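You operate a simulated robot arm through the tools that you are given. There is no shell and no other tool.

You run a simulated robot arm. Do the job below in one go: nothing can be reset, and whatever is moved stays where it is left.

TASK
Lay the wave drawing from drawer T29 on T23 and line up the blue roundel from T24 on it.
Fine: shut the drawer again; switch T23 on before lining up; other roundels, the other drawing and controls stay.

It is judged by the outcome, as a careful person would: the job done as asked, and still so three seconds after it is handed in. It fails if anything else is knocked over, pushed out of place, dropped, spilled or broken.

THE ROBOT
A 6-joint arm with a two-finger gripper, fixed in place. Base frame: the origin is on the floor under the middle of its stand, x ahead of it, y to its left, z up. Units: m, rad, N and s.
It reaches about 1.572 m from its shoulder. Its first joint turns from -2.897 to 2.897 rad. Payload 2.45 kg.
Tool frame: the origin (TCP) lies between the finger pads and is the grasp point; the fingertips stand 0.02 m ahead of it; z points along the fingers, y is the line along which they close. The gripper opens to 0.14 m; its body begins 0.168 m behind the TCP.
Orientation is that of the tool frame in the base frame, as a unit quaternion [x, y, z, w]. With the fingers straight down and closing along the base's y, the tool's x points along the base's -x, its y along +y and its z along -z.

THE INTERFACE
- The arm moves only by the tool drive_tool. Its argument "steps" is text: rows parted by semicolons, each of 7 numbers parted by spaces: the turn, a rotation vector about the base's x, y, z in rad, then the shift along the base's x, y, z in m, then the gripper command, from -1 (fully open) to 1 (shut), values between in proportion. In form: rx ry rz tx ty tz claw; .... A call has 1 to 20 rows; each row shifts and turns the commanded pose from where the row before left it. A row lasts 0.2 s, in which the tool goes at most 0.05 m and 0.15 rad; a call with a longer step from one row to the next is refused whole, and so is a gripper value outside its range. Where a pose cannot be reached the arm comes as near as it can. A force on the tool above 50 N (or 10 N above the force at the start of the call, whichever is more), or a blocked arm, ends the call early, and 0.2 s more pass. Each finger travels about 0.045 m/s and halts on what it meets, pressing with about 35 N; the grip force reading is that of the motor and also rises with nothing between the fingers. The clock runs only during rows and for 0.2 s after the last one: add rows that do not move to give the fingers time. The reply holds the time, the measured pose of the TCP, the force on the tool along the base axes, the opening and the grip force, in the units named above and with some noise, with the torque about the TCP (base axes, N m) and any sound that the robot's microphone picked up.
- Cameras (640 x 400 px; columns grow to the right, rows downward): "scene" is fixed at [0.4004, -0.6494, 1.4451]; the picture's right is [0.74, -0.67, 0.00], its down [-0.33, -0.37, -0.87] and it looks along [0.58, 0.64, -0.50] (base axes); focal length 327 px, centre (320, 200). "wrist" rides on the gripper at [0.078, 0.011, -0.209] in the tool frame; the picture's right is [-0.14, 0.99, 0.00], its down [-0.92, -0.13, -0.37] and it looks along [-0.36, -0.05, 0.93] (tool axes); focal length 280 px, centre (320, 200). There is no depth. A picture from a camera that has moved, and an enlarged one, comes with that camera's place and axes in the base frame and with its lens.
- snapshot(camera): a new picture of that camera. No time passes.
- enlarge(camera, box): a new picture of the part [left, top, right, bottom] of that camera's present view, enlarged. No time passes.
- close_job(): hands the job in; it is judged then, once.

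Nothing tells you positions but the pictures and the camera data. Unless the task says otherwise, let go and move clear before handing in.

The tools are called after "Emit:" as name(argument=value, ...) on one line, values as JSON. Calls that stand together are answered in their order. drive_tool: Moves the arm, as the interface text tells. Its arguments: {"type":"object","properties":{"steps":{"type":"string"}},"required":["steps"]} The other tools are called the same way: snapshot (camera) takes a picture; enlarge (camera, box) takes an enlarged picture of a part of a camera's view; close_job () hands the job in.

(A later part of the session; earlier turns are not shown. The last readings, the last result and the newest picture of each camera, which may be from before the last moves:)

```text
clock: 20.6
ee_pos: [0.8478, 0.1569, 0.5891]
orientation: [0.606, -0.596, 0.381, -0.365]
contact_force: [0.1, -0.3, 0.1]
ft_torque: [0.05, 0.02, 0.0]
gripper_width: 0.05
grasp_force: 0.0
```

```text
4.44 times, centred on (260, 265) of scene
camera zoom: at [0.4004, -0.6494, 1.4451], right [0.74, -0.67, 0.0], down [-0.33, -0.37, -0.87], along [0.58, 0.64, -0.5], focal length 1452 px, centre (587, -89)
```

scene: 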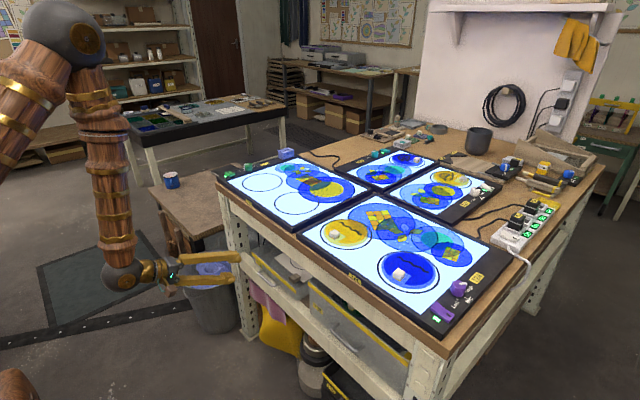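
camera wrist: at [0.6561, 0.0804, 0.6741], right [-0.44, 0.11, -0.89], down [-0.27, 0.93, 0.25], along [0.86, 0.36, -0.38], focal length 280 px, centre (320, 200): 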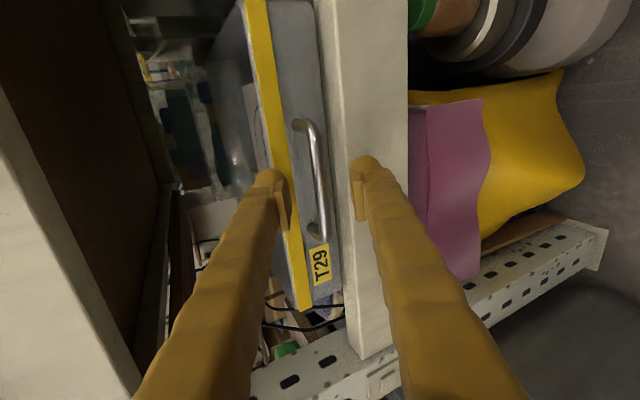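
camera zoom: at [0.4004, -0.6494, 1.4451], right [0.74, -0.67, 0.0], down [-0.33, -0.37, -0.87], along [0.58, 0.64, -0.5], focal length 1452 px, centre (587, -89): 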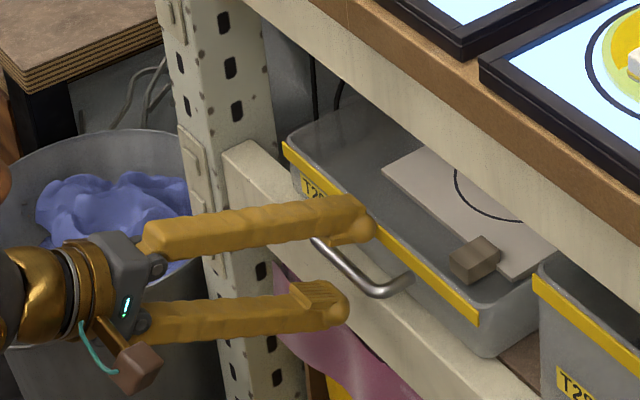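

The bar sits midway between the pads. I close the gripper on it.

Emit:
drive_tool(steps="0 0 0 0 0 0 1;0 0 0 0 0 0 1;0 0 0 0 0 0 1;0 0 0 0 0 0 1;0 0 0 0 0 0 1")

Emit:
enlarge(camera="scene", box=[200, 220, 320, 310])

```text
clock: 21.8
ee_pos: [0.8476, 0.1566, 0.5878]
orientation: [0.606, -0.596, 0.382, -0.364]
contact_force: [0.3, -0.5, -11.6]
ft_torque: [0.78, 0.09, -0.38]
gripper_width: 0.0114
grasp_force: 38.3
```

```text
4.44 times, centred on (260, 265) of scene
camera zoom: at [0.4004, -0.6494, 1.4451], right [0.74, -0.67, 0.0], down [-0.33, -0.37, -0.87], along [0.58, 0.64, -0.5], focal length 1452 px, centre (587, -89)
```

zoom: 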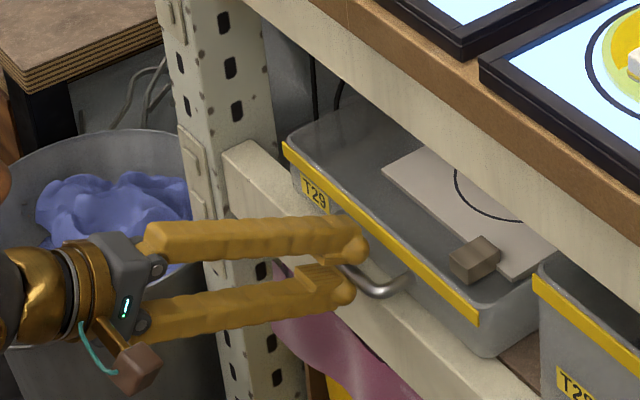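

The bar is gripped (11 mm). I pull the drawer straight toward the robot in small steps.

Emit:
drive_tool(steps="0 0 0 -0.005 0 -0.001 1;0 0 0 -0.01 0 -0.001 1;0 0 0 -0.01 0 0 1;0 0 0 -0.01 0 0 1;0 0 0 0 0 0 1")

Emit:
enlarge(camera="scene", box=[200, 220, 320, 310])

```text
clock: 23.0
ee_pos: [0.8141, 0.1562, 0.5877]
orientation: [0.606, -0.594, 0.38, -0.368]
contact_force: [2.4, 17.3, 27.9]
ft_torque: [0.89, -0.28, -0.09]
gripper_width: 0.0111
grasp_force: 37.8
```

```text
4.44 times, centred on (260, 265) of scene
camera zoom: at [0.4004, -0.6494, 1.4451], right [0.74, -0.67, 0.0], down [-0.33, -0.37, -0.87], along [0.58, 0.64, -0.5], focal length 1452 px, centre (587, -89)
```

zoom: 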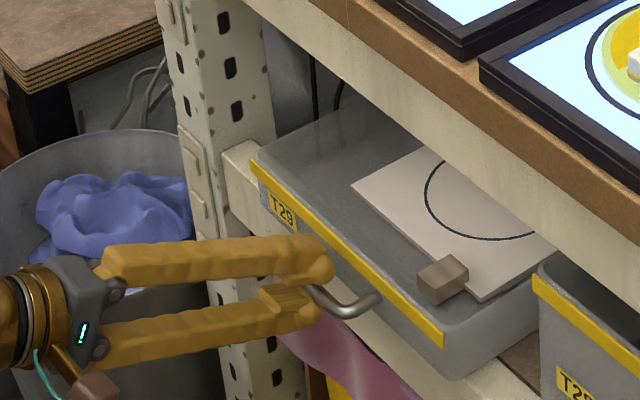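

The drawer slides out with the gripper. I correct slight side loads and continue pulling.

Emit:
drive_tool(steps="0 0 0 -0.01 0.001 0.0012 1;0 0 0 -0.012 0 0 1;0 0 0 -0.012 0 0 1;0 0 0 -0.012 0 0 1;0 0 0 -0.01 0 0 1;0 0 0 0 0 0 1")

Emit:
snapshot(camera="scene")

```text
clock: 24.4
ee_pos: [0.7568, 0.1566, 0.5879]
orientation: [0.608, -0.594, 0.378, -0.368]
contact_force: [-0.6, 4.2, 16.0]
ft_torque: [0.79, -0.15, -0.36]
gripper_width: 0.0109
grasp_force: 38.1
```

```text
taken
```

scene: 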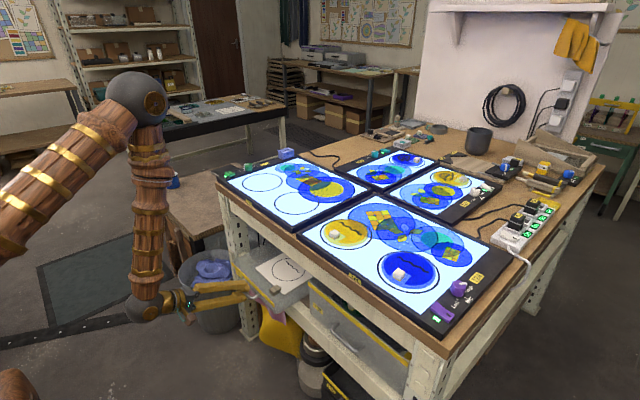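

Emit:
drive_tool(steps="0 0 0 -0.012 0 0.0006 1;0 0 0 -0.012 0 0 1;0 0 0 -0.012 0 0 1;0 0 0 0 0 0 1")

```text
clock: 25.4
ee_pos: [0.7223, 0.1571, 0.5883]
orientation: [0.609, -0.593, 0.377, -0.369]
contact_force: [-1.4, 3.3, 9.7]
ft_torque: [0.8, -0.13, -0.3]
gripper_width: 0.0112
grasp_force: 38.7
```

Emit:
drive_tool(steps="0 0 0 -0.012 0 0.0003 1;0 0 0 -0.012 0 0 1;0 0 0 -0.012 0 0 1;0 0 0 0 0 0 1")

Emit:
snapshot(camera="scene")

Emit:
snapshot(camera="wrist")

```text
clock: 26.1
ee_pos: [0.7017, 0.1562, 0.589]
orientation: [0.606, -0.594, 0.381, -0.368]
contact_force: [-2.0, -2.3, 4.6]
ft_torque: [0.74, -0.02, -0.42]
gripper_width: 0.0113
grasp_force: 37.9
out of reach, approached as far as the arm can: row 2, 3
stopped in row 3: the force on the tool passed its limit at 60 N (the readings are from after the stop); the commanded pose is now the measured one
```

```text
taken
```

scene: 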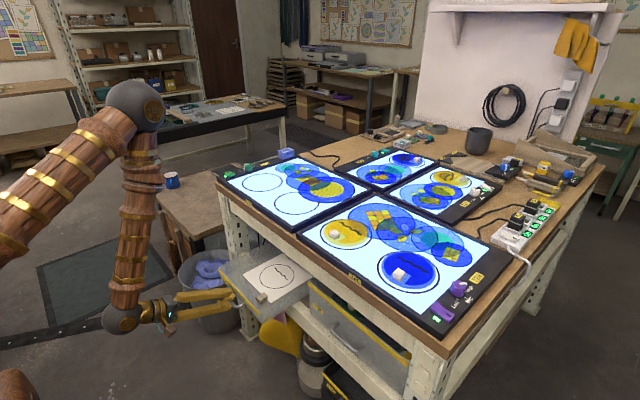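

```text
taken
camera wrist: at [0.5091, 0.0797, 0.6722], right [-0.43, 0.11, -0.89], down [-0.28, 0.93, 0.25], along [0.86, 0.36, -0.37], focal length 280 px, centre (320, 200)
```

wrist: 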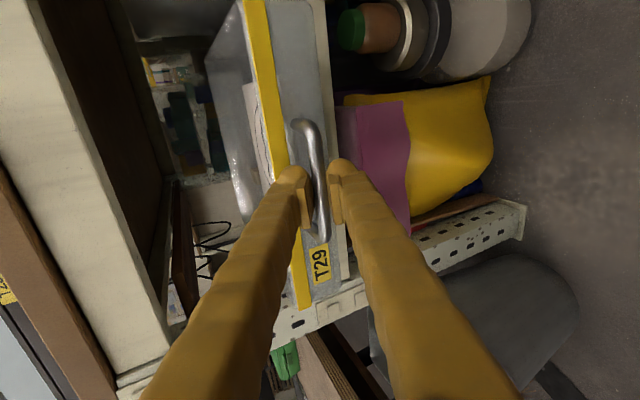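

The drawer is out about 0.146 m, and the arm can't pull further in this posture. That exposes the block (about x 0.80), so I open the fingers, slide sideways off the handle toward +y, then raise and straighten the tool.

Emit:
drive_tool(steps="0 0 0 0 0 0 0.143;0 0 0 0 0 0 0.143;0 0 0 0 0 0 0.143;0 0 0 0 0 0 0.143")

Emit:
enlarge(camera="scene", box=[160, 230, 320, 330])

```text
clock: 27.1
ee_pos: [0.7022, 0.157, 0.5882]
orientation: [0.606, -0.594, 0.381, -0.368]
contact_force: [-0.4, -0.7, 0.5]
ft_torque: [-0.01, -0.01, 0.02]
gripper_width: 0.0597
grasp_force: 0.0
```

```text
4.00 times, centred on (240, 280) of scene
camera zoom: at [0.4004, -0.6494, 1.4451], right [0.74, -0.67, 0.0], down [-0.33, -0.37, -0.87], along [0.58, 0.64, -0.5], focal length 1307 px, centre (640, -120)
```

zoom: 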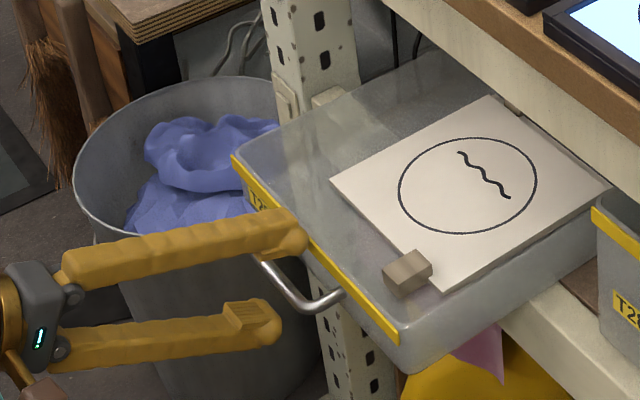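

Emit:
drive_tool(steps="0 0 0 0 0.02 0 0.143;0 0 0 0 0.035 0 0.143;0 0 0 0 0.035 0 0.143;0 0 0 0 0.01 0 0.143;0 0 0 0 0 0 0.143")

Emit:
enlarge(camera="scene", box=[160, 230, 320, 330])

```text
clock: 28.3
ee_pos: [0.7018, 0.2586, 0.59]
orientation: [0.605, -0.594, 0.382, -0.367]
contact_force: [0.6, -0.1, -0.5]
ft_torque: [0.01, -0.01, 0.03]
gripper_width: 0.0598
grasp_force: 0.1
```

```text
4.00 times, centred on (240, 280) of scene
camera zoom: at [0.4004, -0.6494, 1.4451], right [0.74, -0.67, 0.0], down [-0.33, -0.37, -0.87], along [0.58, 0.64, -0.5], focal length 1307 px, centre (640, -120)
```

zoom: 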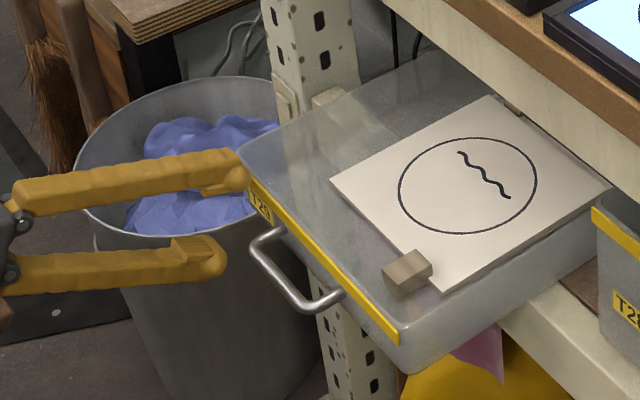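

Clear of the handle. Now I raise and straighten the tool to about 25° pitch, then roll it back so the fingers close along y.

Emit:
drive_tool(steps="0 0.134 0 0 0 0.03 0.143;0 0.134 0 0 0 0.04 0;0 0.134 0 0 0 0.045 -0.2;0 0.134 0 0 0 0.045 -0.4;0 0.134 0 0 0 0.045 -0.4;0.0604 0 -0.1296 -0.003 -0.012 0.005 -0.4;0.0604 0 -0.1296 -0.003 -0.012 0.005 -0.4;0.0604 0 -0.1296 -0.003 -0.012 0.005 -0.4;0.0604 0 -0.1296 -0.003 -0.012 0.005 -0.4;0.0604 0 -0.1296 -0.003 -0.012 0.005 -0.4;0.0604 0 -0.1296 -0.003 -0.012 0.005 -0.4;0.0604 0 -0.1296 -0.003 -0.012 0.005 -0.4;0.0604 0 -0.1296 -0.003 -0.012 0.005 -0.4;0.0604 0 -0.1296 -0.003 -0.012 0.005 -0.4;0.0604 0 -0.1296 -0.003 -0.012 0.005 -0.4;0.0604 0 -0.1296 -0.003 -0.012 0.005 -0.4;0 0 0 0 0 0 -0.4")

Emit:
snapshot(camera="wrist")

Emit:
snapshot(camera="scene")

```text
clock: 31.9
ee_pos: [0.6687, 0.1249, 0.8483]
orientation: [-0.009, 0.977, -0.008, 0.214]
contact_force: [-0.2, -0.1, 0.5]
ft_torque: [0.04, 0.01, 0.0]
gripper_width: 0.0981
grasp_force: 0.1
```

```text
taken
camera wrist: at [0.511, 0.1367, 1.0057], right [0.11, 0.99, 0.04], down [0.69, -0.11, 0.72], along [0.72, -0.05, -0.69], focal length 280 px, centre (320, 200)
```

wrist: 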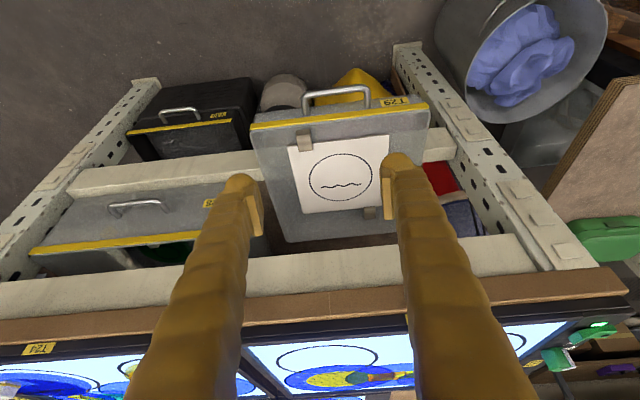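

```text
taken
```

scene: 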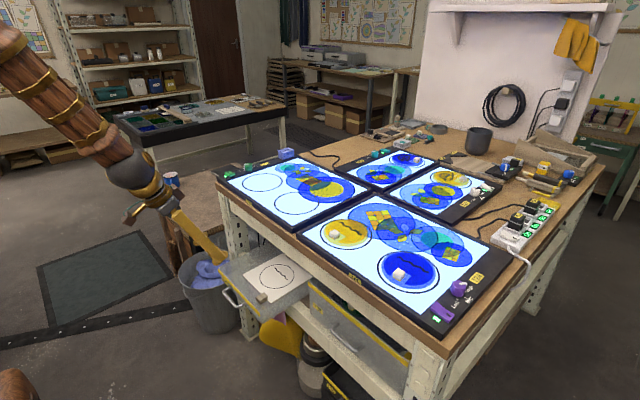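

Emit:
enlarge(camera="wrist", box=[245, 80, 435, 245])

Emit:
enlarge(camera="wrist", box=[285, 120, 335, 165])

Emit:
enlarge(camera="scene", box=[215, 240, 315, 310])

```text
2.42 times, centred on (340, 162) of wrist
camera zoom: at [0.511, 0.1367, 1.0057], right [0.11, 0.99, 0.04], down [0.69, -0.11, 0.72], along [0.72, -0.05, -0.69], focal length 680 px, centre (272, 291)
```

zoom: 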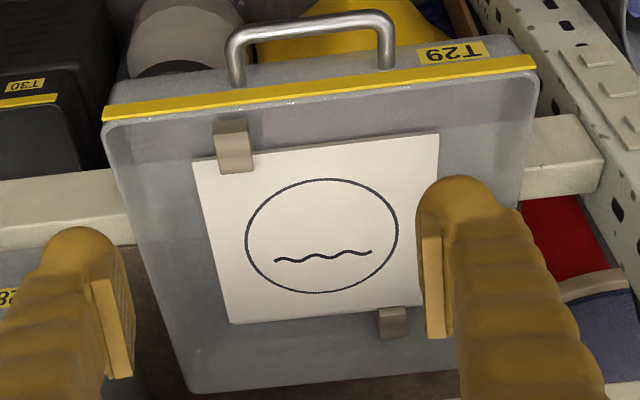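

```text
8.89 times, centred on (310, 142) of wrist
camera zoom: at [0.511, 0.1367, 1.0057], right [0.11, 0.99, 0.04], down [0.69, -0.11, 0.72], along [0.72, -0.05, -0.69], focal length 2492 px, centre (409, 711)
```

zoom: 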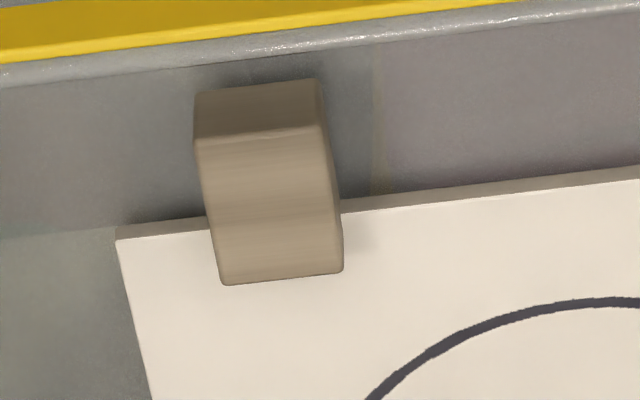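

```text
5.71 times, centred on (265, 275) of scene
camera zoom: at [0.4004, -0.6494, 1.4451], right [0.74, -0.67, 0.0], down [-0.33, -0.37, -0.87], along [0.58, 0.64, -0.5], focal length 1867 px, centre (634, -229)
```

zoom: 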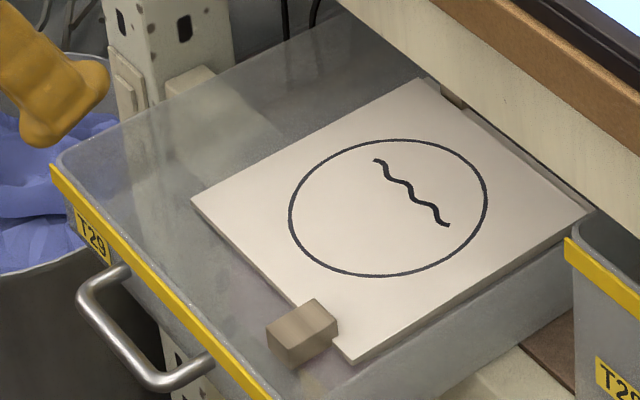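

Two sheets are stacked: the wave sheet on top with its block at the front (top centre about 0.802, 0.094, 0.577), and another sheet under it with its block at the back. I'll approach the front block with the tool pitched about 12° and fingers opened to 45 mm.

Emit:
drive_tool(steps="0.0195 0.044 -0.0142 0.025 -0.0062 -0.03 0.1;0 0.044 0 0.025 -0.0062 -0.03 0.357;0 0.044 0 0.025 -0.0062 -0.03 0.357;0 0.044 0 0.025 -0.0062 -0.03 0.357;0 0.044 0 0.025 -0.0062 -0.028 0.357;0 0 0 0 0 0 0.357")

Emit:
snapshot(camera="wrist")

Emit:
enlarge(camera="scene", box=[200, 200, 340, 310])

```text
clock: 33.3
ee_pos: [0.7946, 0.0947, 0.6991]
orientation: [0.0, 0.995, 0.001, 0.104]
contact_force: [-0.4, 0.2, -0.2]
ft_torque: [0.02, 0.0, -0.02]
gripper_width: 0.0451
grasp_force: 0.1
```

```text
taken
camera wrist: at [0.6756, 0.1046, 0.887], right [0.13, 0.99, 0.03], down [0.82, -0.13, 0.55], along [0.55, -0.05, -0.83], focal length 280 px, centre (320, 200)
```

wrist: 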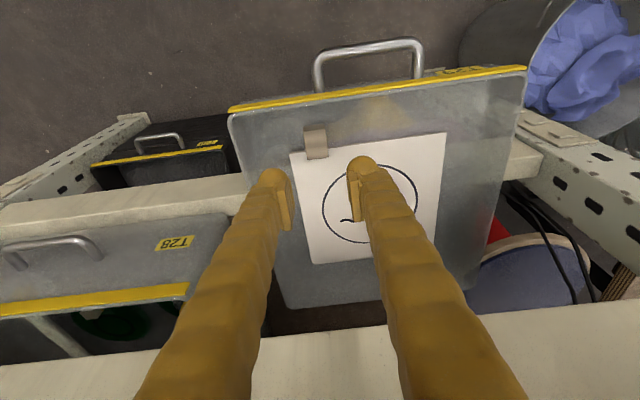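

```text
3.64 times, centred on (270, 255) of scene
camera zoom: at [0.4004, -0.6494, 1.4451], right [0.74, -0.67, 0.0], down [-0.33, -0.37, -0.87], along [0.58, 0.64, -0.5], focal length 1188 px, centre (502, 0)
```

zoom: 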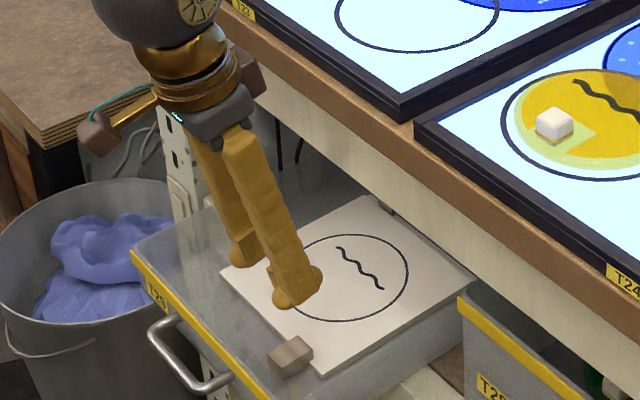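

Emit:
enlarge(camera="wrist", box=[260, 100, 380, 200])

Emit:
enlarge(camera="scene", box=[225, 200, 305, 260])

```text
4.00 times, centred on (320, 150) of wrist
camera zoom: at [0.6756, 0.1046, 0.887], right [0.13, 0.99, 0.03], down [0.82, -0.13, 0.55], along [0.55, -0.05, -0.83], focal length 1122 px, centre (320, 400)
```

zoom: 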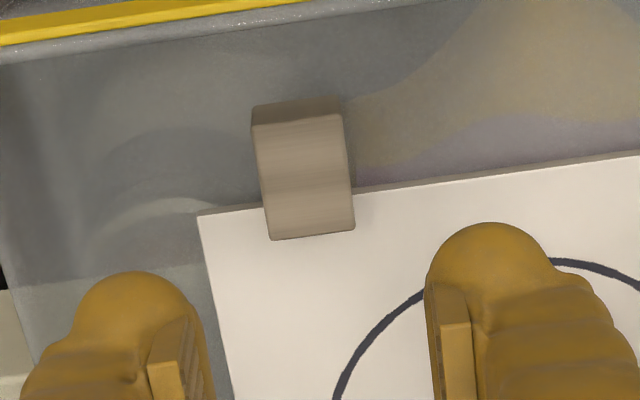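

```text
6.67 times, centred on (265, 230) of scene
camera zoom: at [0.4004, -0.6494, 1.4451], right [0.74, -0.67, 0.0], down [-0.33, -0.37, -0.87], along [0.58, 0.64, -0.5], focal length 2178 px, centre (687, 0)
```

zoom: 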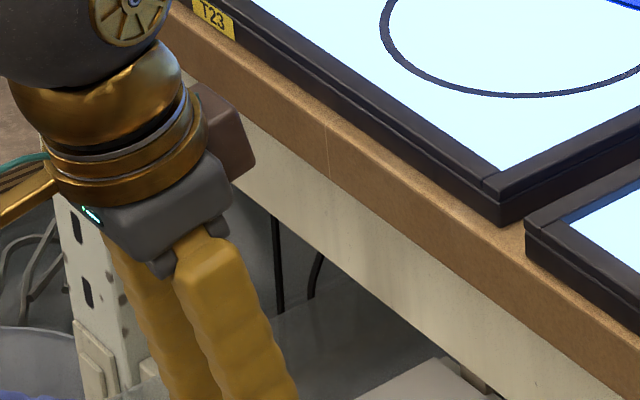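

Aligned to within 2 mm; I shift slightly to y≈0.0928 and descend toward the block in stages.

Emit:
drive_tool(steps="0 0 0 -0.002 -0.002 -0.03 0.357;0 0 0 0 0 -0.03 0.357;0 0 0 0 0 -0.03 0.357;0 0 0 0 0 -0.015 0.357;0 0 0 0 0 0 0.357")

Emit:
enlarge(camera="wrist", box=[230, 110, 410, 230])

Emit:
enlarge(camera="scene", box=[220, 200, 320, 310])

```text
clock: 34.5
ee_pos: [0.7915, 0.0917, 0.5951]
orientation: [0.0, 0.995, 0.001, 0.104]
contact_force: [-0.4, -0.3, 0.8]
ft_torque: [0.0, -0.02, 0.05]
gripper_width: 0.045
grasp_force: 0.0
```

```text
3.33 times, centred on (320, 170) of wrist
camera zoom: at [0.6723, 0.1022, 0.783], right [0.13, 0.99, 0.03], down [0.82, -0.13, 0.55], along [0.55, -0.05, -0.83], focal length 935 px, centre (320, 300)
```

zoom: 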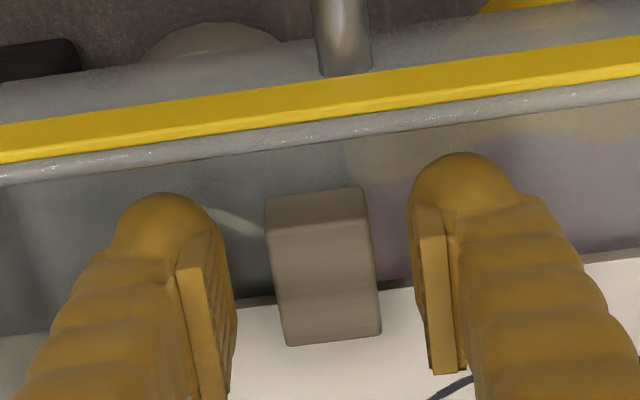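

```text
3.64 times, centred on (270, 255) of scene
camera zoom: at [0.4004, -0.6494, 1.4451], right [0.74, -0.67, 0.0], down [-0.33, -0.37, -0.87], along [0.58, 0.64, -0.5], focal length 1188 px, centre (502, 0)
```

zoom: 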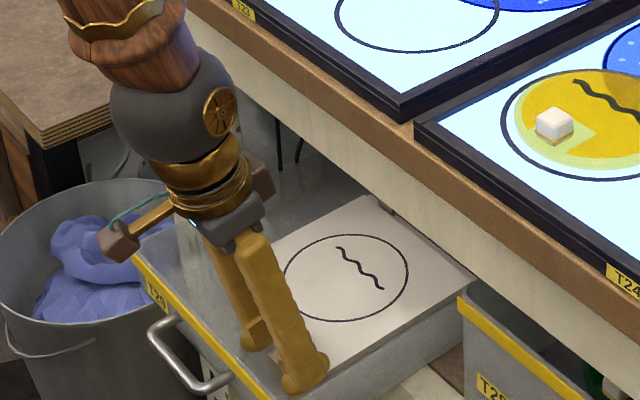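

Emit:
drive_tool(steps="0 0 0 0.001 0.001 -0.008 0.357;0 0 0 0 0 -0.005 0.357;0 0 0 0 0 -0.003 0.357;0 0 0 0 0 -0.002 0.357;0 0 0 0 0 0 0.357")

Emit:
enlarge(camera="wrist", box=[230, 110, 410, 230])

Emit:
enlarge(camera="scene", box=[240, 260, 300, 310])

```text
clock: 35.5
ee_pos: [0.7952, 0.0935, 0.5815]
orientation: [0.001, 0.994, 0.001, 0.108]
contact_force: [-0.4, -2.6, 11.6]
ft_torque: [-0.19, 0.13, 0.0]
gripper_width: 0.0449
grasp_force: 0.0
stopped in row 4: the force on the tool passed its limit at 57 N (the readings are from after the stop); the commanded pose is now the measured one
```

```text
3.33 times, centred on (320, 170) of wrist
camera zoom: at [0.6746, 0.1035, 0.7682], right [0.13, 0.99, 0.03], down [0.82, -0.13, 0.56], along [0.55, -0.05, -0.83], focal length 935 px, centre (320, 300)
```

zoom: 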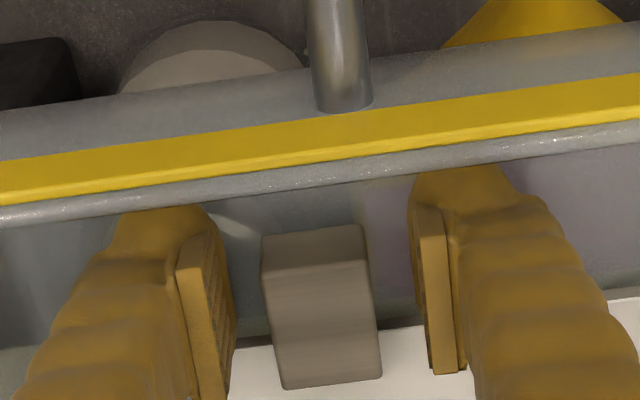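

```text
8.00 times, centred on (270, 285) of scene
camera zoom: at [0.4004, -0.6494, 1.4451], right [0.74, -0.67, 0.0], down [-0.33, -0.37, -0.87], along [0.58, 0.64, -0.5], focal length 2613 px, centre (720, -480)
```

zoom: 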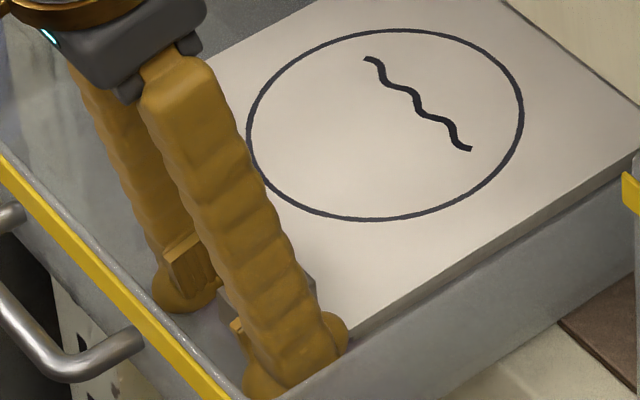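

The fingertips touched the drawer floor at TCP z≈0.5815, with the block between the pads. I lift 1.5 mm and close on the block.

Emit:
drive_tool(steps="0 0 0 0 0 0.0015 0.357;0 0 0 0 0 0 0.5;0 0 0 0 0 0 1;0 0 0 0 0 0 1;0 0 0 0 0 0 1;0 0 0 0 0 0 1")

Emit:
enlarge(camera="wrist", box=[230, 110, 410, 230])

Emit:
enlarge(camera="scene", box=[240, 260, 300, 310])

```text
clock: 36.9
ee_pos: [0.7947, 0.0939, 0.5825]
orientation: [0.0, 0.994, 0.001, 0.106]
contact_force: [-1.5, -0.5, -0.3]
ft_torque: [0.01, 0.07, -0.02]
gripper_width: 0.0246
grasp_force: 34.8
```

```text
3.33 times, centred on (320, 170) of wrist
camera zoom: at [0.6746, 0.1034, 0.7694], right [0.13, 0.99, 0.03], down [0.82, -0.13, 0.55], along [0.55, -0.05, -0.83], focal length 935 px, centre (320, 300)
```

zoom: 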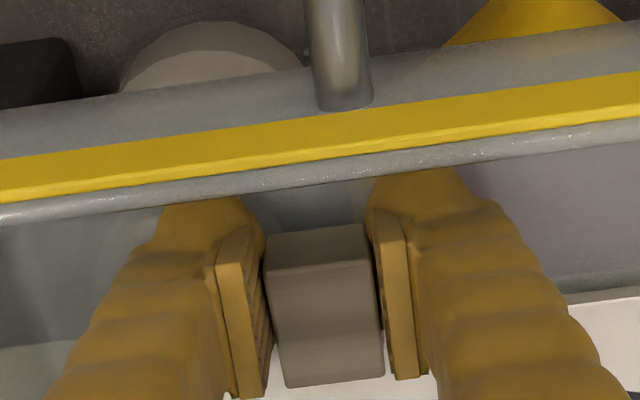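

```text
8.00 times, centred on (270, 285) of scene
camera zoom: at [0.4004, -0.6494, 1.4451], right [0.74, -0.67, 0.0], down [-0.33, -0.37, -0.87], along [0.58, 0.64, -0.5], focal length 2613 px, centre (720, -480)
```

zoom: 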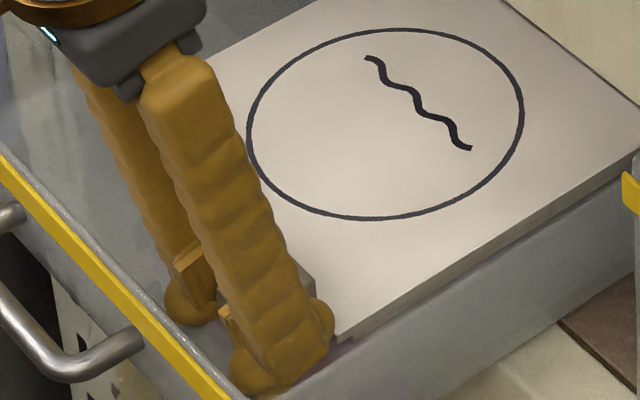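

Gripped at about 25 mm. I lift a little and check that only the top sheet rises and stays level.

Emit:
drive_tool(steps="0 0 0 0 0 0.004 1;0 0 0 0 0 0.005 1;0 0 0 0 0 0.006 1;0 0 0 0 0 0 1")

Emit:
snapshot(camera="wrist")

Emit:
enlarge(camera="scene", box=[215, 235, 315, 310])

```text
clock: 37.9
ee_pos: [0.794, 0.0934, 0.5977]
orientation: [0.0, 0.994, 0.001, 0.107]
contact_force: [0.1, 0.4, -0.3]
ft_torque: [-0.04, 0.09, 0.02]
gripper_width: 0.0248
grasp_force: 35.3
```

```text
taken
camera wrist: at [0.6745, 0.1031, 0.7846], right [0.13, 0.99, 0.03], down [0.82, -0.13, 0.55], along [0.55, -0.05, -0.83], focal length 280 px, centre (320, 200)
```

wrist: 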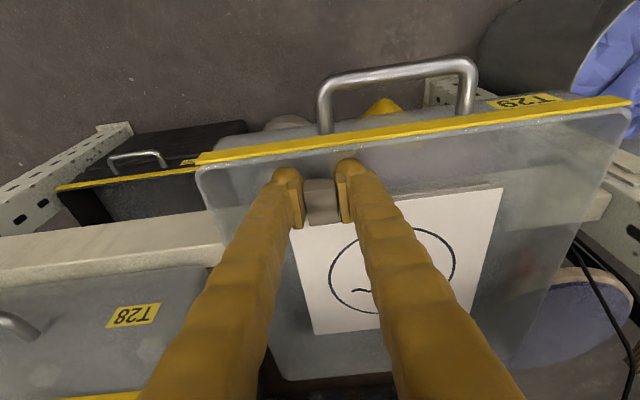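

```text
5.33 times, centred on (265, 272) of scene
camera zoom: at [0.4004, -0.6494, 1.4451], right [0.74, -0.67, 0.0], down [-0.33, -0.37, -0.87], along [0.58, 0.64, -0.5], focal length 1742 px, centre (613, -187)
```

zoom: 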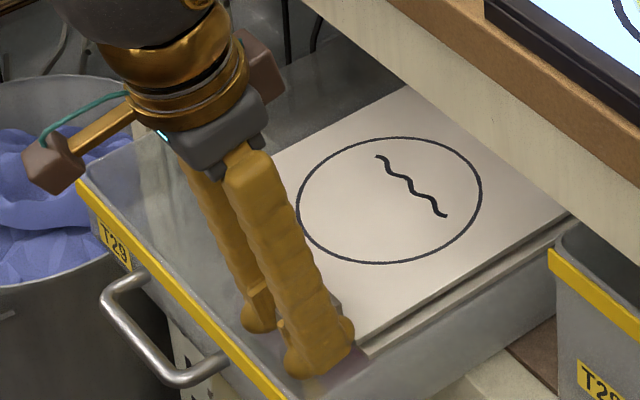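

The top sheet lifts cleanly and level, with the other sheet left behind. I raise it above the drawer rim, pull it out from under the bench, then raise it above the bench.

Emit:
drive_tool(steps="0 0 0 0 0 0.02 1;0 0 0 0 0 0.025 1;0 0 0 0 0 0.02 1;0 0 0 -0.01 0 0.005 1;0 0 0 -0.02 0 0 1;0 0 0 -0.03 0 0 1;0 0 0 -0.03 0 0 1;0 0 0 -0.03 0 0 1;0 0 0 -0.03 0 0 1;0 0 0 -0.03 0 0 1;0 0 0 -0.02 0 0 1;0 0 0 0 0 0 1")

Emit:
snapshot(camera="wrist")

Emit:
snapshot(camera="scene")

```text
clock: 40.5
ee_pos: [0.5912, 0.0858, 0.6662]
orientation: [0.1, 0.99, 0.002, 0.103]
contact_force: [0.1, 1.4, -0.9]
ft_torque: [-0.13, 0.19, 0.13]
gripper_width: 0.0246
grasp_force: 34.8
```

```text
taken
camera wrist: at [0.4764, 0.116, 0.855], right [0.33, 0.94, 0.05], down [0.78, -0.3, 0.54], along [0.53, -0.14, -0.84], focal length 280 px, centre (320, 200)
```

wrist: 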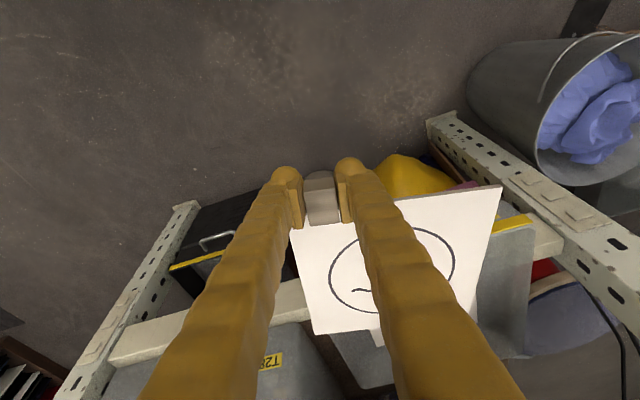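

```text
taken
```

scene: 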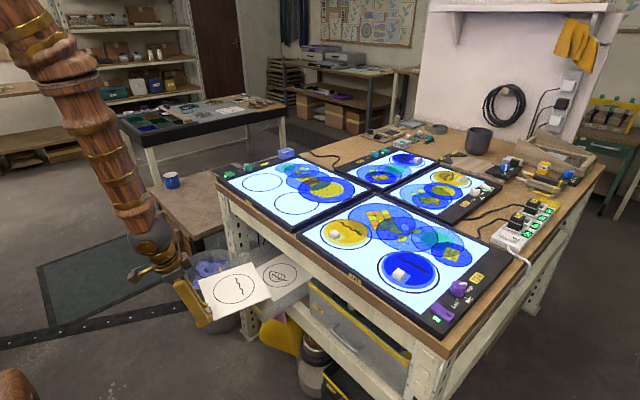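

The sheet is out, and the leaf drawing stays in the drawer. The tool shows an unexpected yaw of about 0.2 rad, so I wait a moment and re-read.

Emit:
drive_tool(steps="0 0 0 0 0 0 1;0 0 0 0 0 0 1")

Emit:
snapshot(camera="scene")

```text
clock: 41.1
ee_pos: [0.5939, 0.0922, 0.6669]
orientation: [0.0, 0.994, 0.0, 0.107]
contact_force: [0.0, 0.4, -1.2]
ft_torque: [-0.04, 0.1, 0.0]
gripper_width: 0.0247
grasp_force: 34.8
```

```text
taken
```

scene: 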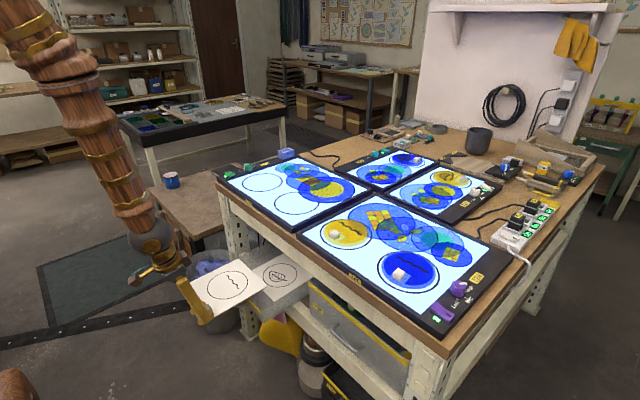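

It was only lag; the tool is level at 12° pitch again with the sheet held flat. I raise it well above the bench.

Emit:
drive_tool(steps="0 0 0 -0.002 0 0.02 1;0 0 0 -0.002 0 0.04 1;0 0 0 -0.002 0 0.04 1;0 0 0 -0.002 0 0.04 1;0 0 0 0 0 0.04 1;0 0 0 0 0 0.04 1;0 0 0 0 0 0.04 1;0 0 0 0 0 0.04 1;0 0 0 0 0 0.03 1;0 0 0 0 0 0 1;0 0 0 0 0 0 1")

Emit:
snapshot(camera="scene")

Emit:
enlarge(camera="scene", box=[215, 150, 375, 240])

Emit:
enlarge(camera="scene", box=[280, 150, 340, 190])

Emit:
enlarge(camera="scene", box=[215, 160, 265, 200])

```text
clock: 43.5
ee_pos: [0.5877, 0.0881, 0.9819]
orientation: [0.0, 0.994, 0.001, 0.106]
contact_force: [-0.9, 0.0, -0.9]
ft_torque: [-0.08, 0.07, -0.01]
gripper_width: 0.0247
grasp_force: 35.2
out of reach, approached as far as the arm can: row 2
```

```text
taken
```

scene: 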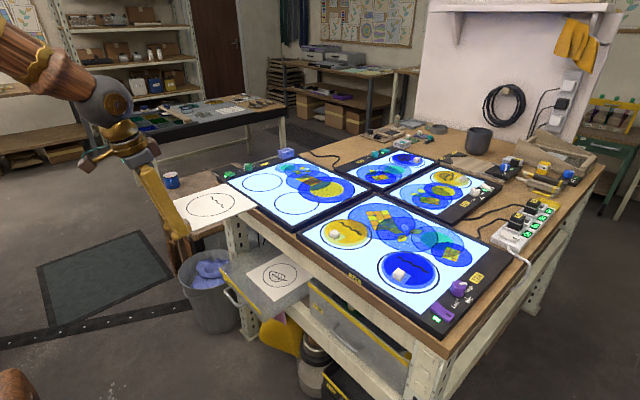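

```text
4.00 times, centred on (295, 195) of scene
camera zoom: at [0.4004, -0.6494, 1.4451], right [0.74, -0.67, 0.0], down [-0.33, -0.37, -0.87], along [0.58, 0.64, -0.5], focal length 1307 px, centre (420, 220)
```

zoom: 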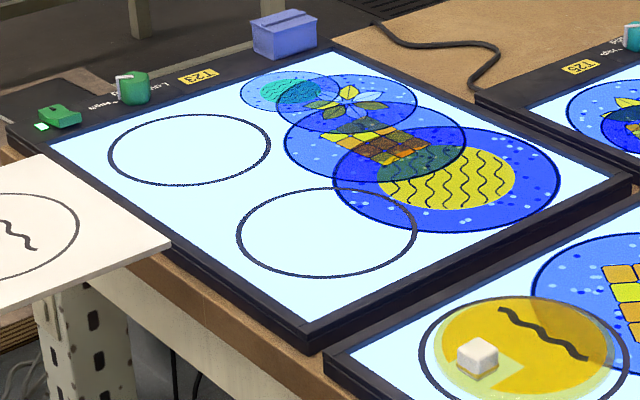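

```text
10.00 times, centred on (310, 170) of scene
camera zoom: at [0.4004, -0.6494, 1.4451], right [0.74, -0.67, 0.0], down [-0.33, -0.37, -0.87], along [0.58, 0.64, -0.5], focal length 3267 px, centre (420, 500)
```

zoom: 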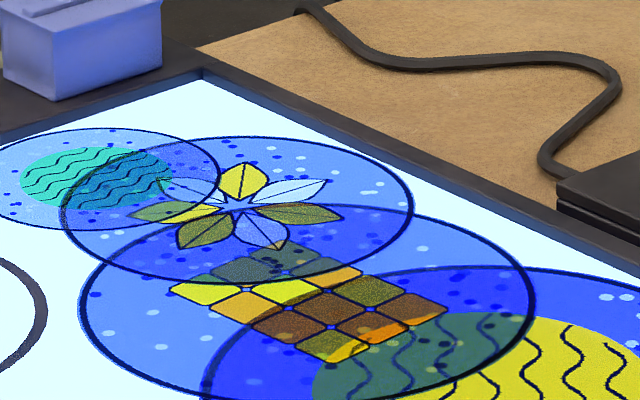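

```text
10.00 times, centred on (240, 180) of scene
camera zoom: at [0.4004, -0.6494, 1.4451], right [0.74, -0.67, 0.0], down [-0.33, -0.37, -0.87], along [0.58, 0.64, -0.5], focal length 3267 px, centre (1120, 400)
```

zoom: 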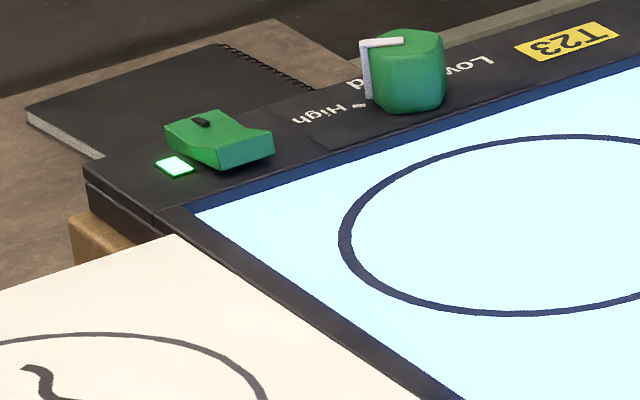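

The glass of T23 is recessed about 5 mm below its frame, so sheet and block should both lie inside the frame. I check the block's underside relative to the sheet.

Emit:
enlarge(camera="scene", box=[150, 175, 210, 235])

Emit:
enlarge(camera="wrist", box=[220, 140, 520, 340])

Emit:
enlarge(camera="scene", box=[215, 245, 315, 325])

```text
6.67 times, centred on (180, 205) of scene
camera zoom: at [0.4004, -0.6494, 1.4451], right [0.74, -0.67, 0.0], down [-0.33, -0.37, -0.87], along [0.58, 0.64, -0.5], focal length 2178 px, centre (1253, 167)
```

zoom: 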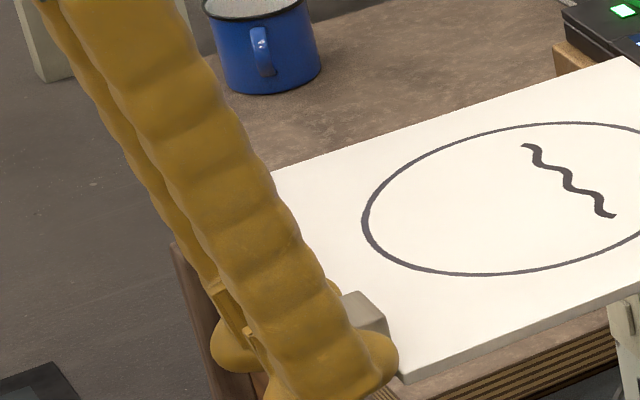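

```text
2.00 times, centred on (370, 240) of wrist
camera zoom: at [0.467, 0.0986, 1.1699], right [0.13, 0.99, 0.03], down [0.82, -0.13, 0.55], along [0.55, -0.05, -0.83], focal length 561 px, centre (220, 120)
```

zoom: 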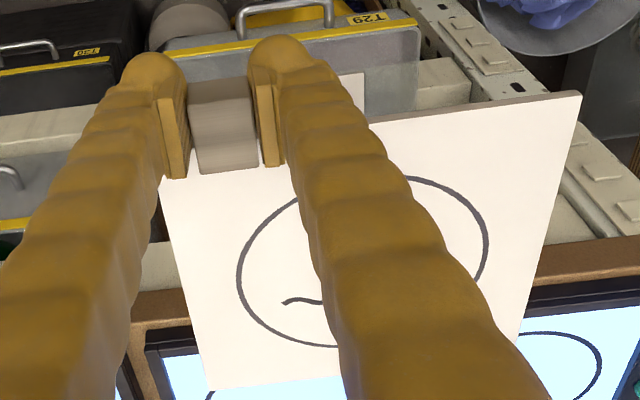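

```text
5.00 times, centred on (265, 285) of scene
camera zoom: at [0.4004, -0.6494, 1.4451], right [0.74, -0.67, 0.0], down [-0.33, -0.37, -0.87], along [0.58, 0.64, -0.5], focal length 1633 px, centre (595, -225)
```

zoom: 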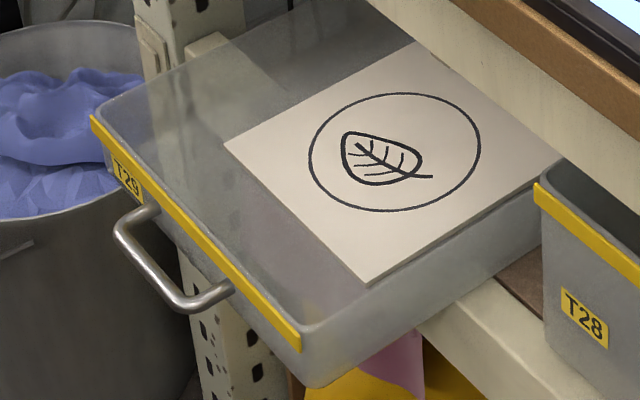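

The leaf drawing stays in the drawer and the wave sheet hangs level. I'll turn it 90° so sheet and block both fit inside T23's frame on the clear ring area, and later turn the roundel by the same angle. I raise and carry it over T23.

Emit:
drive_tool(steps="0 0 0 0 0 0.04 1;0 0 0 0 0 0.04 1;0 0 0.0982 0.0287 0.0054 0 1;0 0 0.0982 0.0287 0.0054 0 1;0 0 0.0982 0.0287 0.0054 0 1;0 0 0.0982 0.0287 0.0054 0 1;0 0 0.0982 0.0287 0.0054 0 1;0 0 0.0982 0.0287 0.0054 0 1;0 0 0.0982 0.0287 0.0054 0 1;0 0 0.0982 0.0287 0.0054 0 1;0 0 0.0982 0.0287 0.0054 0 1;0 0 0.0982 0.0287 0.0054 0 1;0 0 0.0982 0.0287 0.0054 0 1;0 0 0.0982 0.0287 0.0054 0 1;0 0 0.0982 0.0287 0.0054 0 1;0 0 0.0982 0.0287 0.0054 0 1;0 0 0.0982 0.0287 0.0054 0 1;0 0 0.0982 0.0287 0.0054 0 1;0 0 0 0 0 0 1;0 0 0 0 0 0 1")

Emit:
snapshot(camera="scene")

Emit:
snapshot(camera="wrist")

```text
clock: 47.7
ee_pos: [1.0456, 0.1767, 1.0621]
orientation: [-0.703, 0.703, 0.076, 0.074]
contact_force: [-0.3, -0.5, -1.3]
ft_torque: [-0.12, -0.08, 0.01]
gripper_width: 0.0246
grasp_force: 34.9
```

```text
taken
```

scene: 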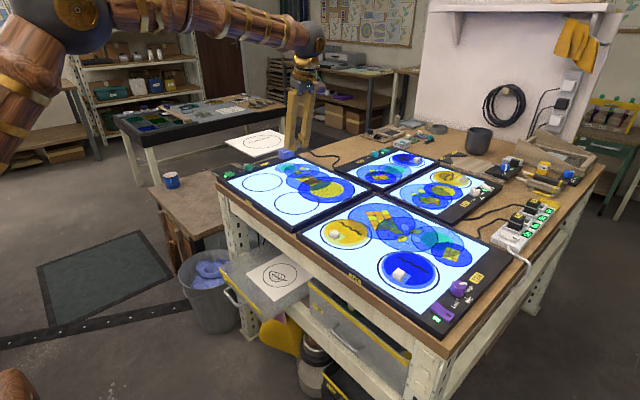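

```text
taken
camera wrist: at [1.035, 0.0554, 1.2498], right [-0.99, 0.13, 0.03], down [0.13, 0.82, 0.55], along [0.05, 0.55, -0.83], focal length 280 px, centre (320, 200)
```

wrist: 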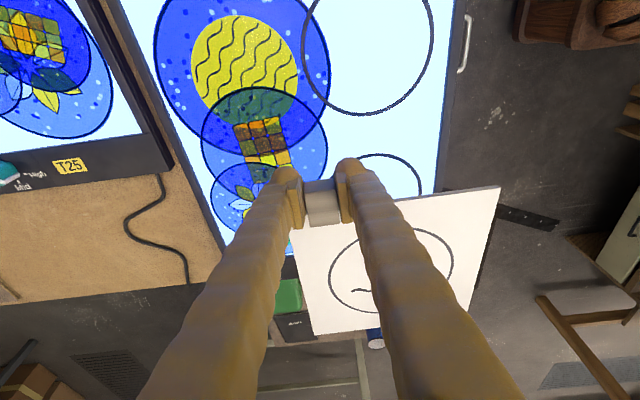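

The sheet is over T23 in the turned orientation. I descend to just above the glass and check position.

Emit:
drive_tool(steps="0 0 0 0 0 -0.03 1;0 0 0 0 0 -0.03 1;0 0 0 0 0 -0.03 1;0 0 0 0 0 -0.022 1;0 0 0 0 0 0 1;0 0 0 0 0 0 1")

Emit:
enlarge(camera="scene", box=[205, 130, 365, 240])

Emit:
snapshot(camera="wrist")

```text
clock: 49.1
ee_pos: [1.0481, 0.1782, 0.9513]
orientation: [0.703, -0.703, -0.076, -0.075]
contact_force: [-0.1, -0.2, -1.5]
ft_torque: [-0.07, -0.06, -0.01]
gripper_width: 0.0249
grasp_force: 35.2
```

```text
3.64 times, centred on (285, 185) of scene
camera zoom: at [0.4004, -0.6494, 1.4451], right [0.74, -0.67, 0.0], down [-0.33, -0.37, -0.87], along [0.58, 0.64, -0.5], focal length 1188 px, centre (447, 254)
```

zoom: 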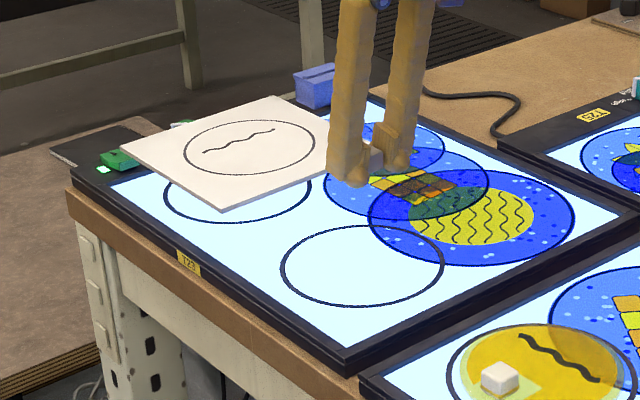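

```text
taken
camera wrist: at [1.0382, 0.0552, 1.1385], right [-0.99, 0.13, 0.03], down [0.13, 0.82, 0.55], along [0.05, 0.55, -0.83], focal length 280 px, centre (320, 200)
```

wrist: 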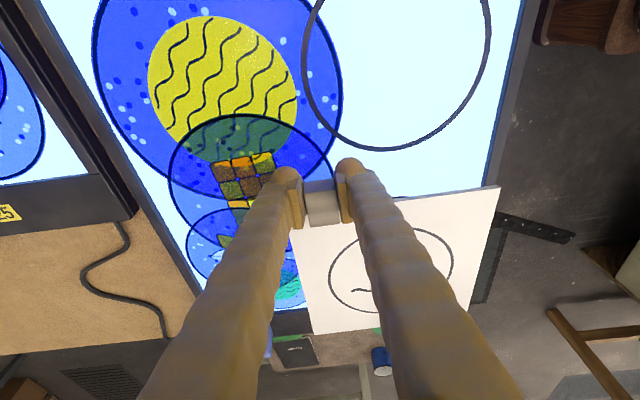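

The sheet projects onto the clear area at x 0.89–1.075, y 0.195–0.38, inside the glass. I tip its far edge down 2° and lower it.

Emit:
drive_tool(steps="-0.035 0 0 0 0 -0.01 1;0 0 0 0 0 -0.012 1;0 0 0 0 0 -0.01 1;0 0 0 0 0 -0.004 1;0 0 0 0 0 0 1")

Emit:
enlarge(camera="scene", box=[205, 130, 365, 240])

```text
clock: 50.3
ee_pos: [1.0472, 0.177, 0.9139]
orientation: [0.705, -0.704, -0.064, -0.062]
contact_force: [0.6, -0.2, 2.5]
ft_torque: [0.55, -0.07, -0.13]
gripper_width: 0.0246
grasp_force: 34.2
```

```text
3.64 times, centred on (285, 185) of scene
camera zoom: at [0.4004, -0.6494, 1.4451], right [0.74, -0.67, 0.0], down [-0.33, -0.37, -0.87], along [0.58, 0.64, -0.5], focal length 1188 px, centre (447, 254)
```

zoom: 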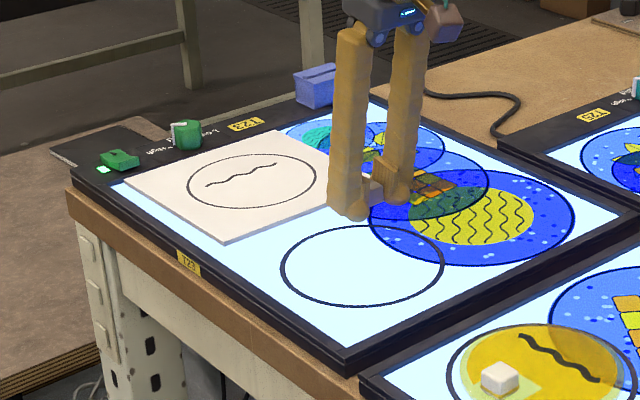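

The far edge has touched down. I lower the near side step by step while levelling the tilt.

Emit:
drive_tool(steps="0.01 0 0 0 0 -0.002 1;0.01 0 0 0 0 -0.002 1;0 0 0 0 0 0 1")

```text
clock: 51.3
ee_pos: [1.0469, 0.1769, 0.9131]
orientation: [0.704, -0.703, -0.07, -0.069]
contact_force: [-5.8, -2.1, 13.1]
ft_torque: [-0.23, 0.16, 0.0]
gripper_width: 0.0246
grasp_force: 35.2
stopped in row 3: the force on the tool passed its limit at 52 N (the readings are from after the stop); the commanded pose is now the measured one
```

The fingertips reached the glass with the sheet's near edge only about 3 mm up. I ease up 1 mm and release slowly.

Emit:
drive_tool(steps="0 0 0 0 0 0.001 1;0 0 0 0 0 0 0.62;0 0 0 0 0 0 0.58;0 0 0 0 0 0 0.5;0 0 0 0 0 0 0.42;0 0 0 0 0 0 0.357;0 0 0 0 0 0 0.357")

Emit:
enlarge(camera="scene", box=[205, 130, 365, 240])

Emit:
snapshot(camera="wrist")

```text
clock: 52.9
ee_pos: [1.0458, 0.1776, 0.9124]
orientation: [0.704, -0.703, -0.07, -0.071]
contact_force: [8.3, -0.5, 14.9]
ft_torque: [-0.13, 0.02, 0.08]
gripper_width: 0.037
grasp_force: 0.0
```

```text
3.64 times, centred on (285, 185) of scene
camera zoom: at [0.4004, -0.6494, 1.4451], right [0.74, -0.67, 0.0], down [-0.33, -0.37, -0.87], along [0.58, 0.64, -0.5], focal length 1188 px, centre (447, 254)
```

zoom: 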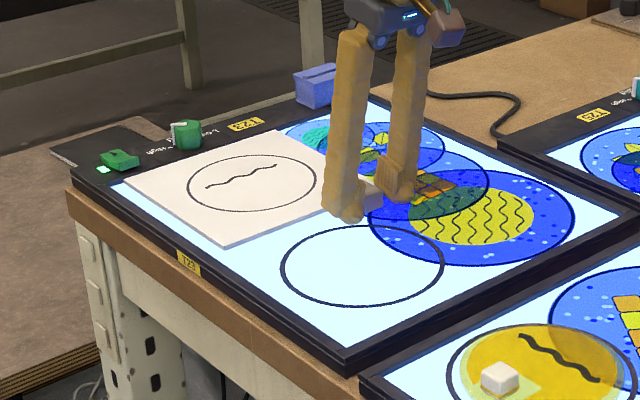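

```text
taken
camera wrist: at [1.0364, 0.0588, 1.1032], right [-0.99, 0.13, 0.03], down [0.13, 0.83, 0.54], along [0.05, 0.54, -0.84], focal length 280 px, centre (320, 200)
```

wrist: 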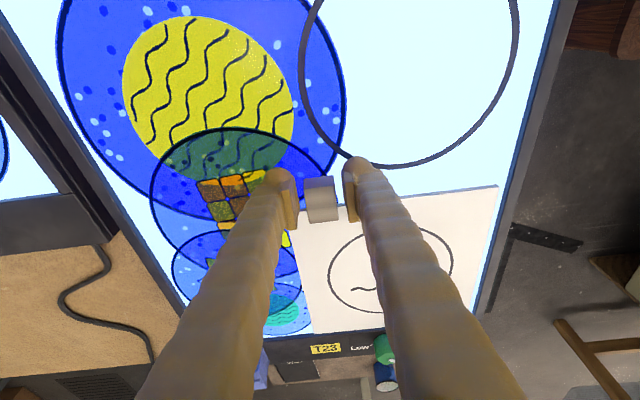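

The sheet has been released. I open a bit more while lifting straight up, watching that the block stays put.

Emit:
drive_tool(steps="0 0 0 0 0 0.002 0.33;0 0 0 0 0 0 0.28;0 0 0 0 0 0 0.28;0 0 0 0 0 0.01 0.28;0 0 0 0 0 0.02 0.28;0 0 0 0 0 0.04 0.28;0 0 0 0 0 0.04 0.28;0 0 0 0 0 0 0.28")

Emit:
enlarge(camera="scene", box=[205, 130, 365, 240])

Emit:
snapshot(camera="wrist")

```text
clock: 54.7
ee_pos: [1.0477, 0.1765, 1.0272]
orientation: [0.704, -0.703, -0.071, -0.07]
contact_force: [-0.1, 1.2, 0.1]
ft_torque: [0.0, 0.03, 0.02]
gripper_width: 0.0503
grasp_force: 0.1
```

```text
3.64 times, centred on (285, 185) of scene
camera zoom: at [0.4004, -0.6494, 1.4451], right [0.74, -0.67, 0.0], down [-0.33, -0.37, -0.87], along [0.58, 0.64, -0.5], focal length 1188 px, centre (447, 254)
```

zoom: 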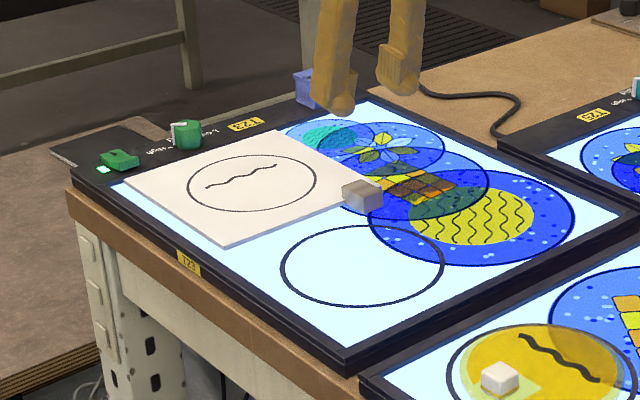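

```text
taken
camera wrist: at [1.0373, 0.0586, 1.2168], right [-0.99, 0.13, 0.03], down [0.13, 0.83, 0.54], along [0.05, 0.54, -0.84], focal length 280 px, centre (320, 200)
```

wrist: 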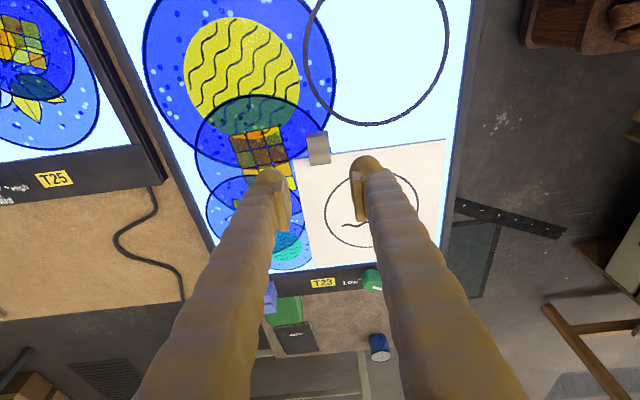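

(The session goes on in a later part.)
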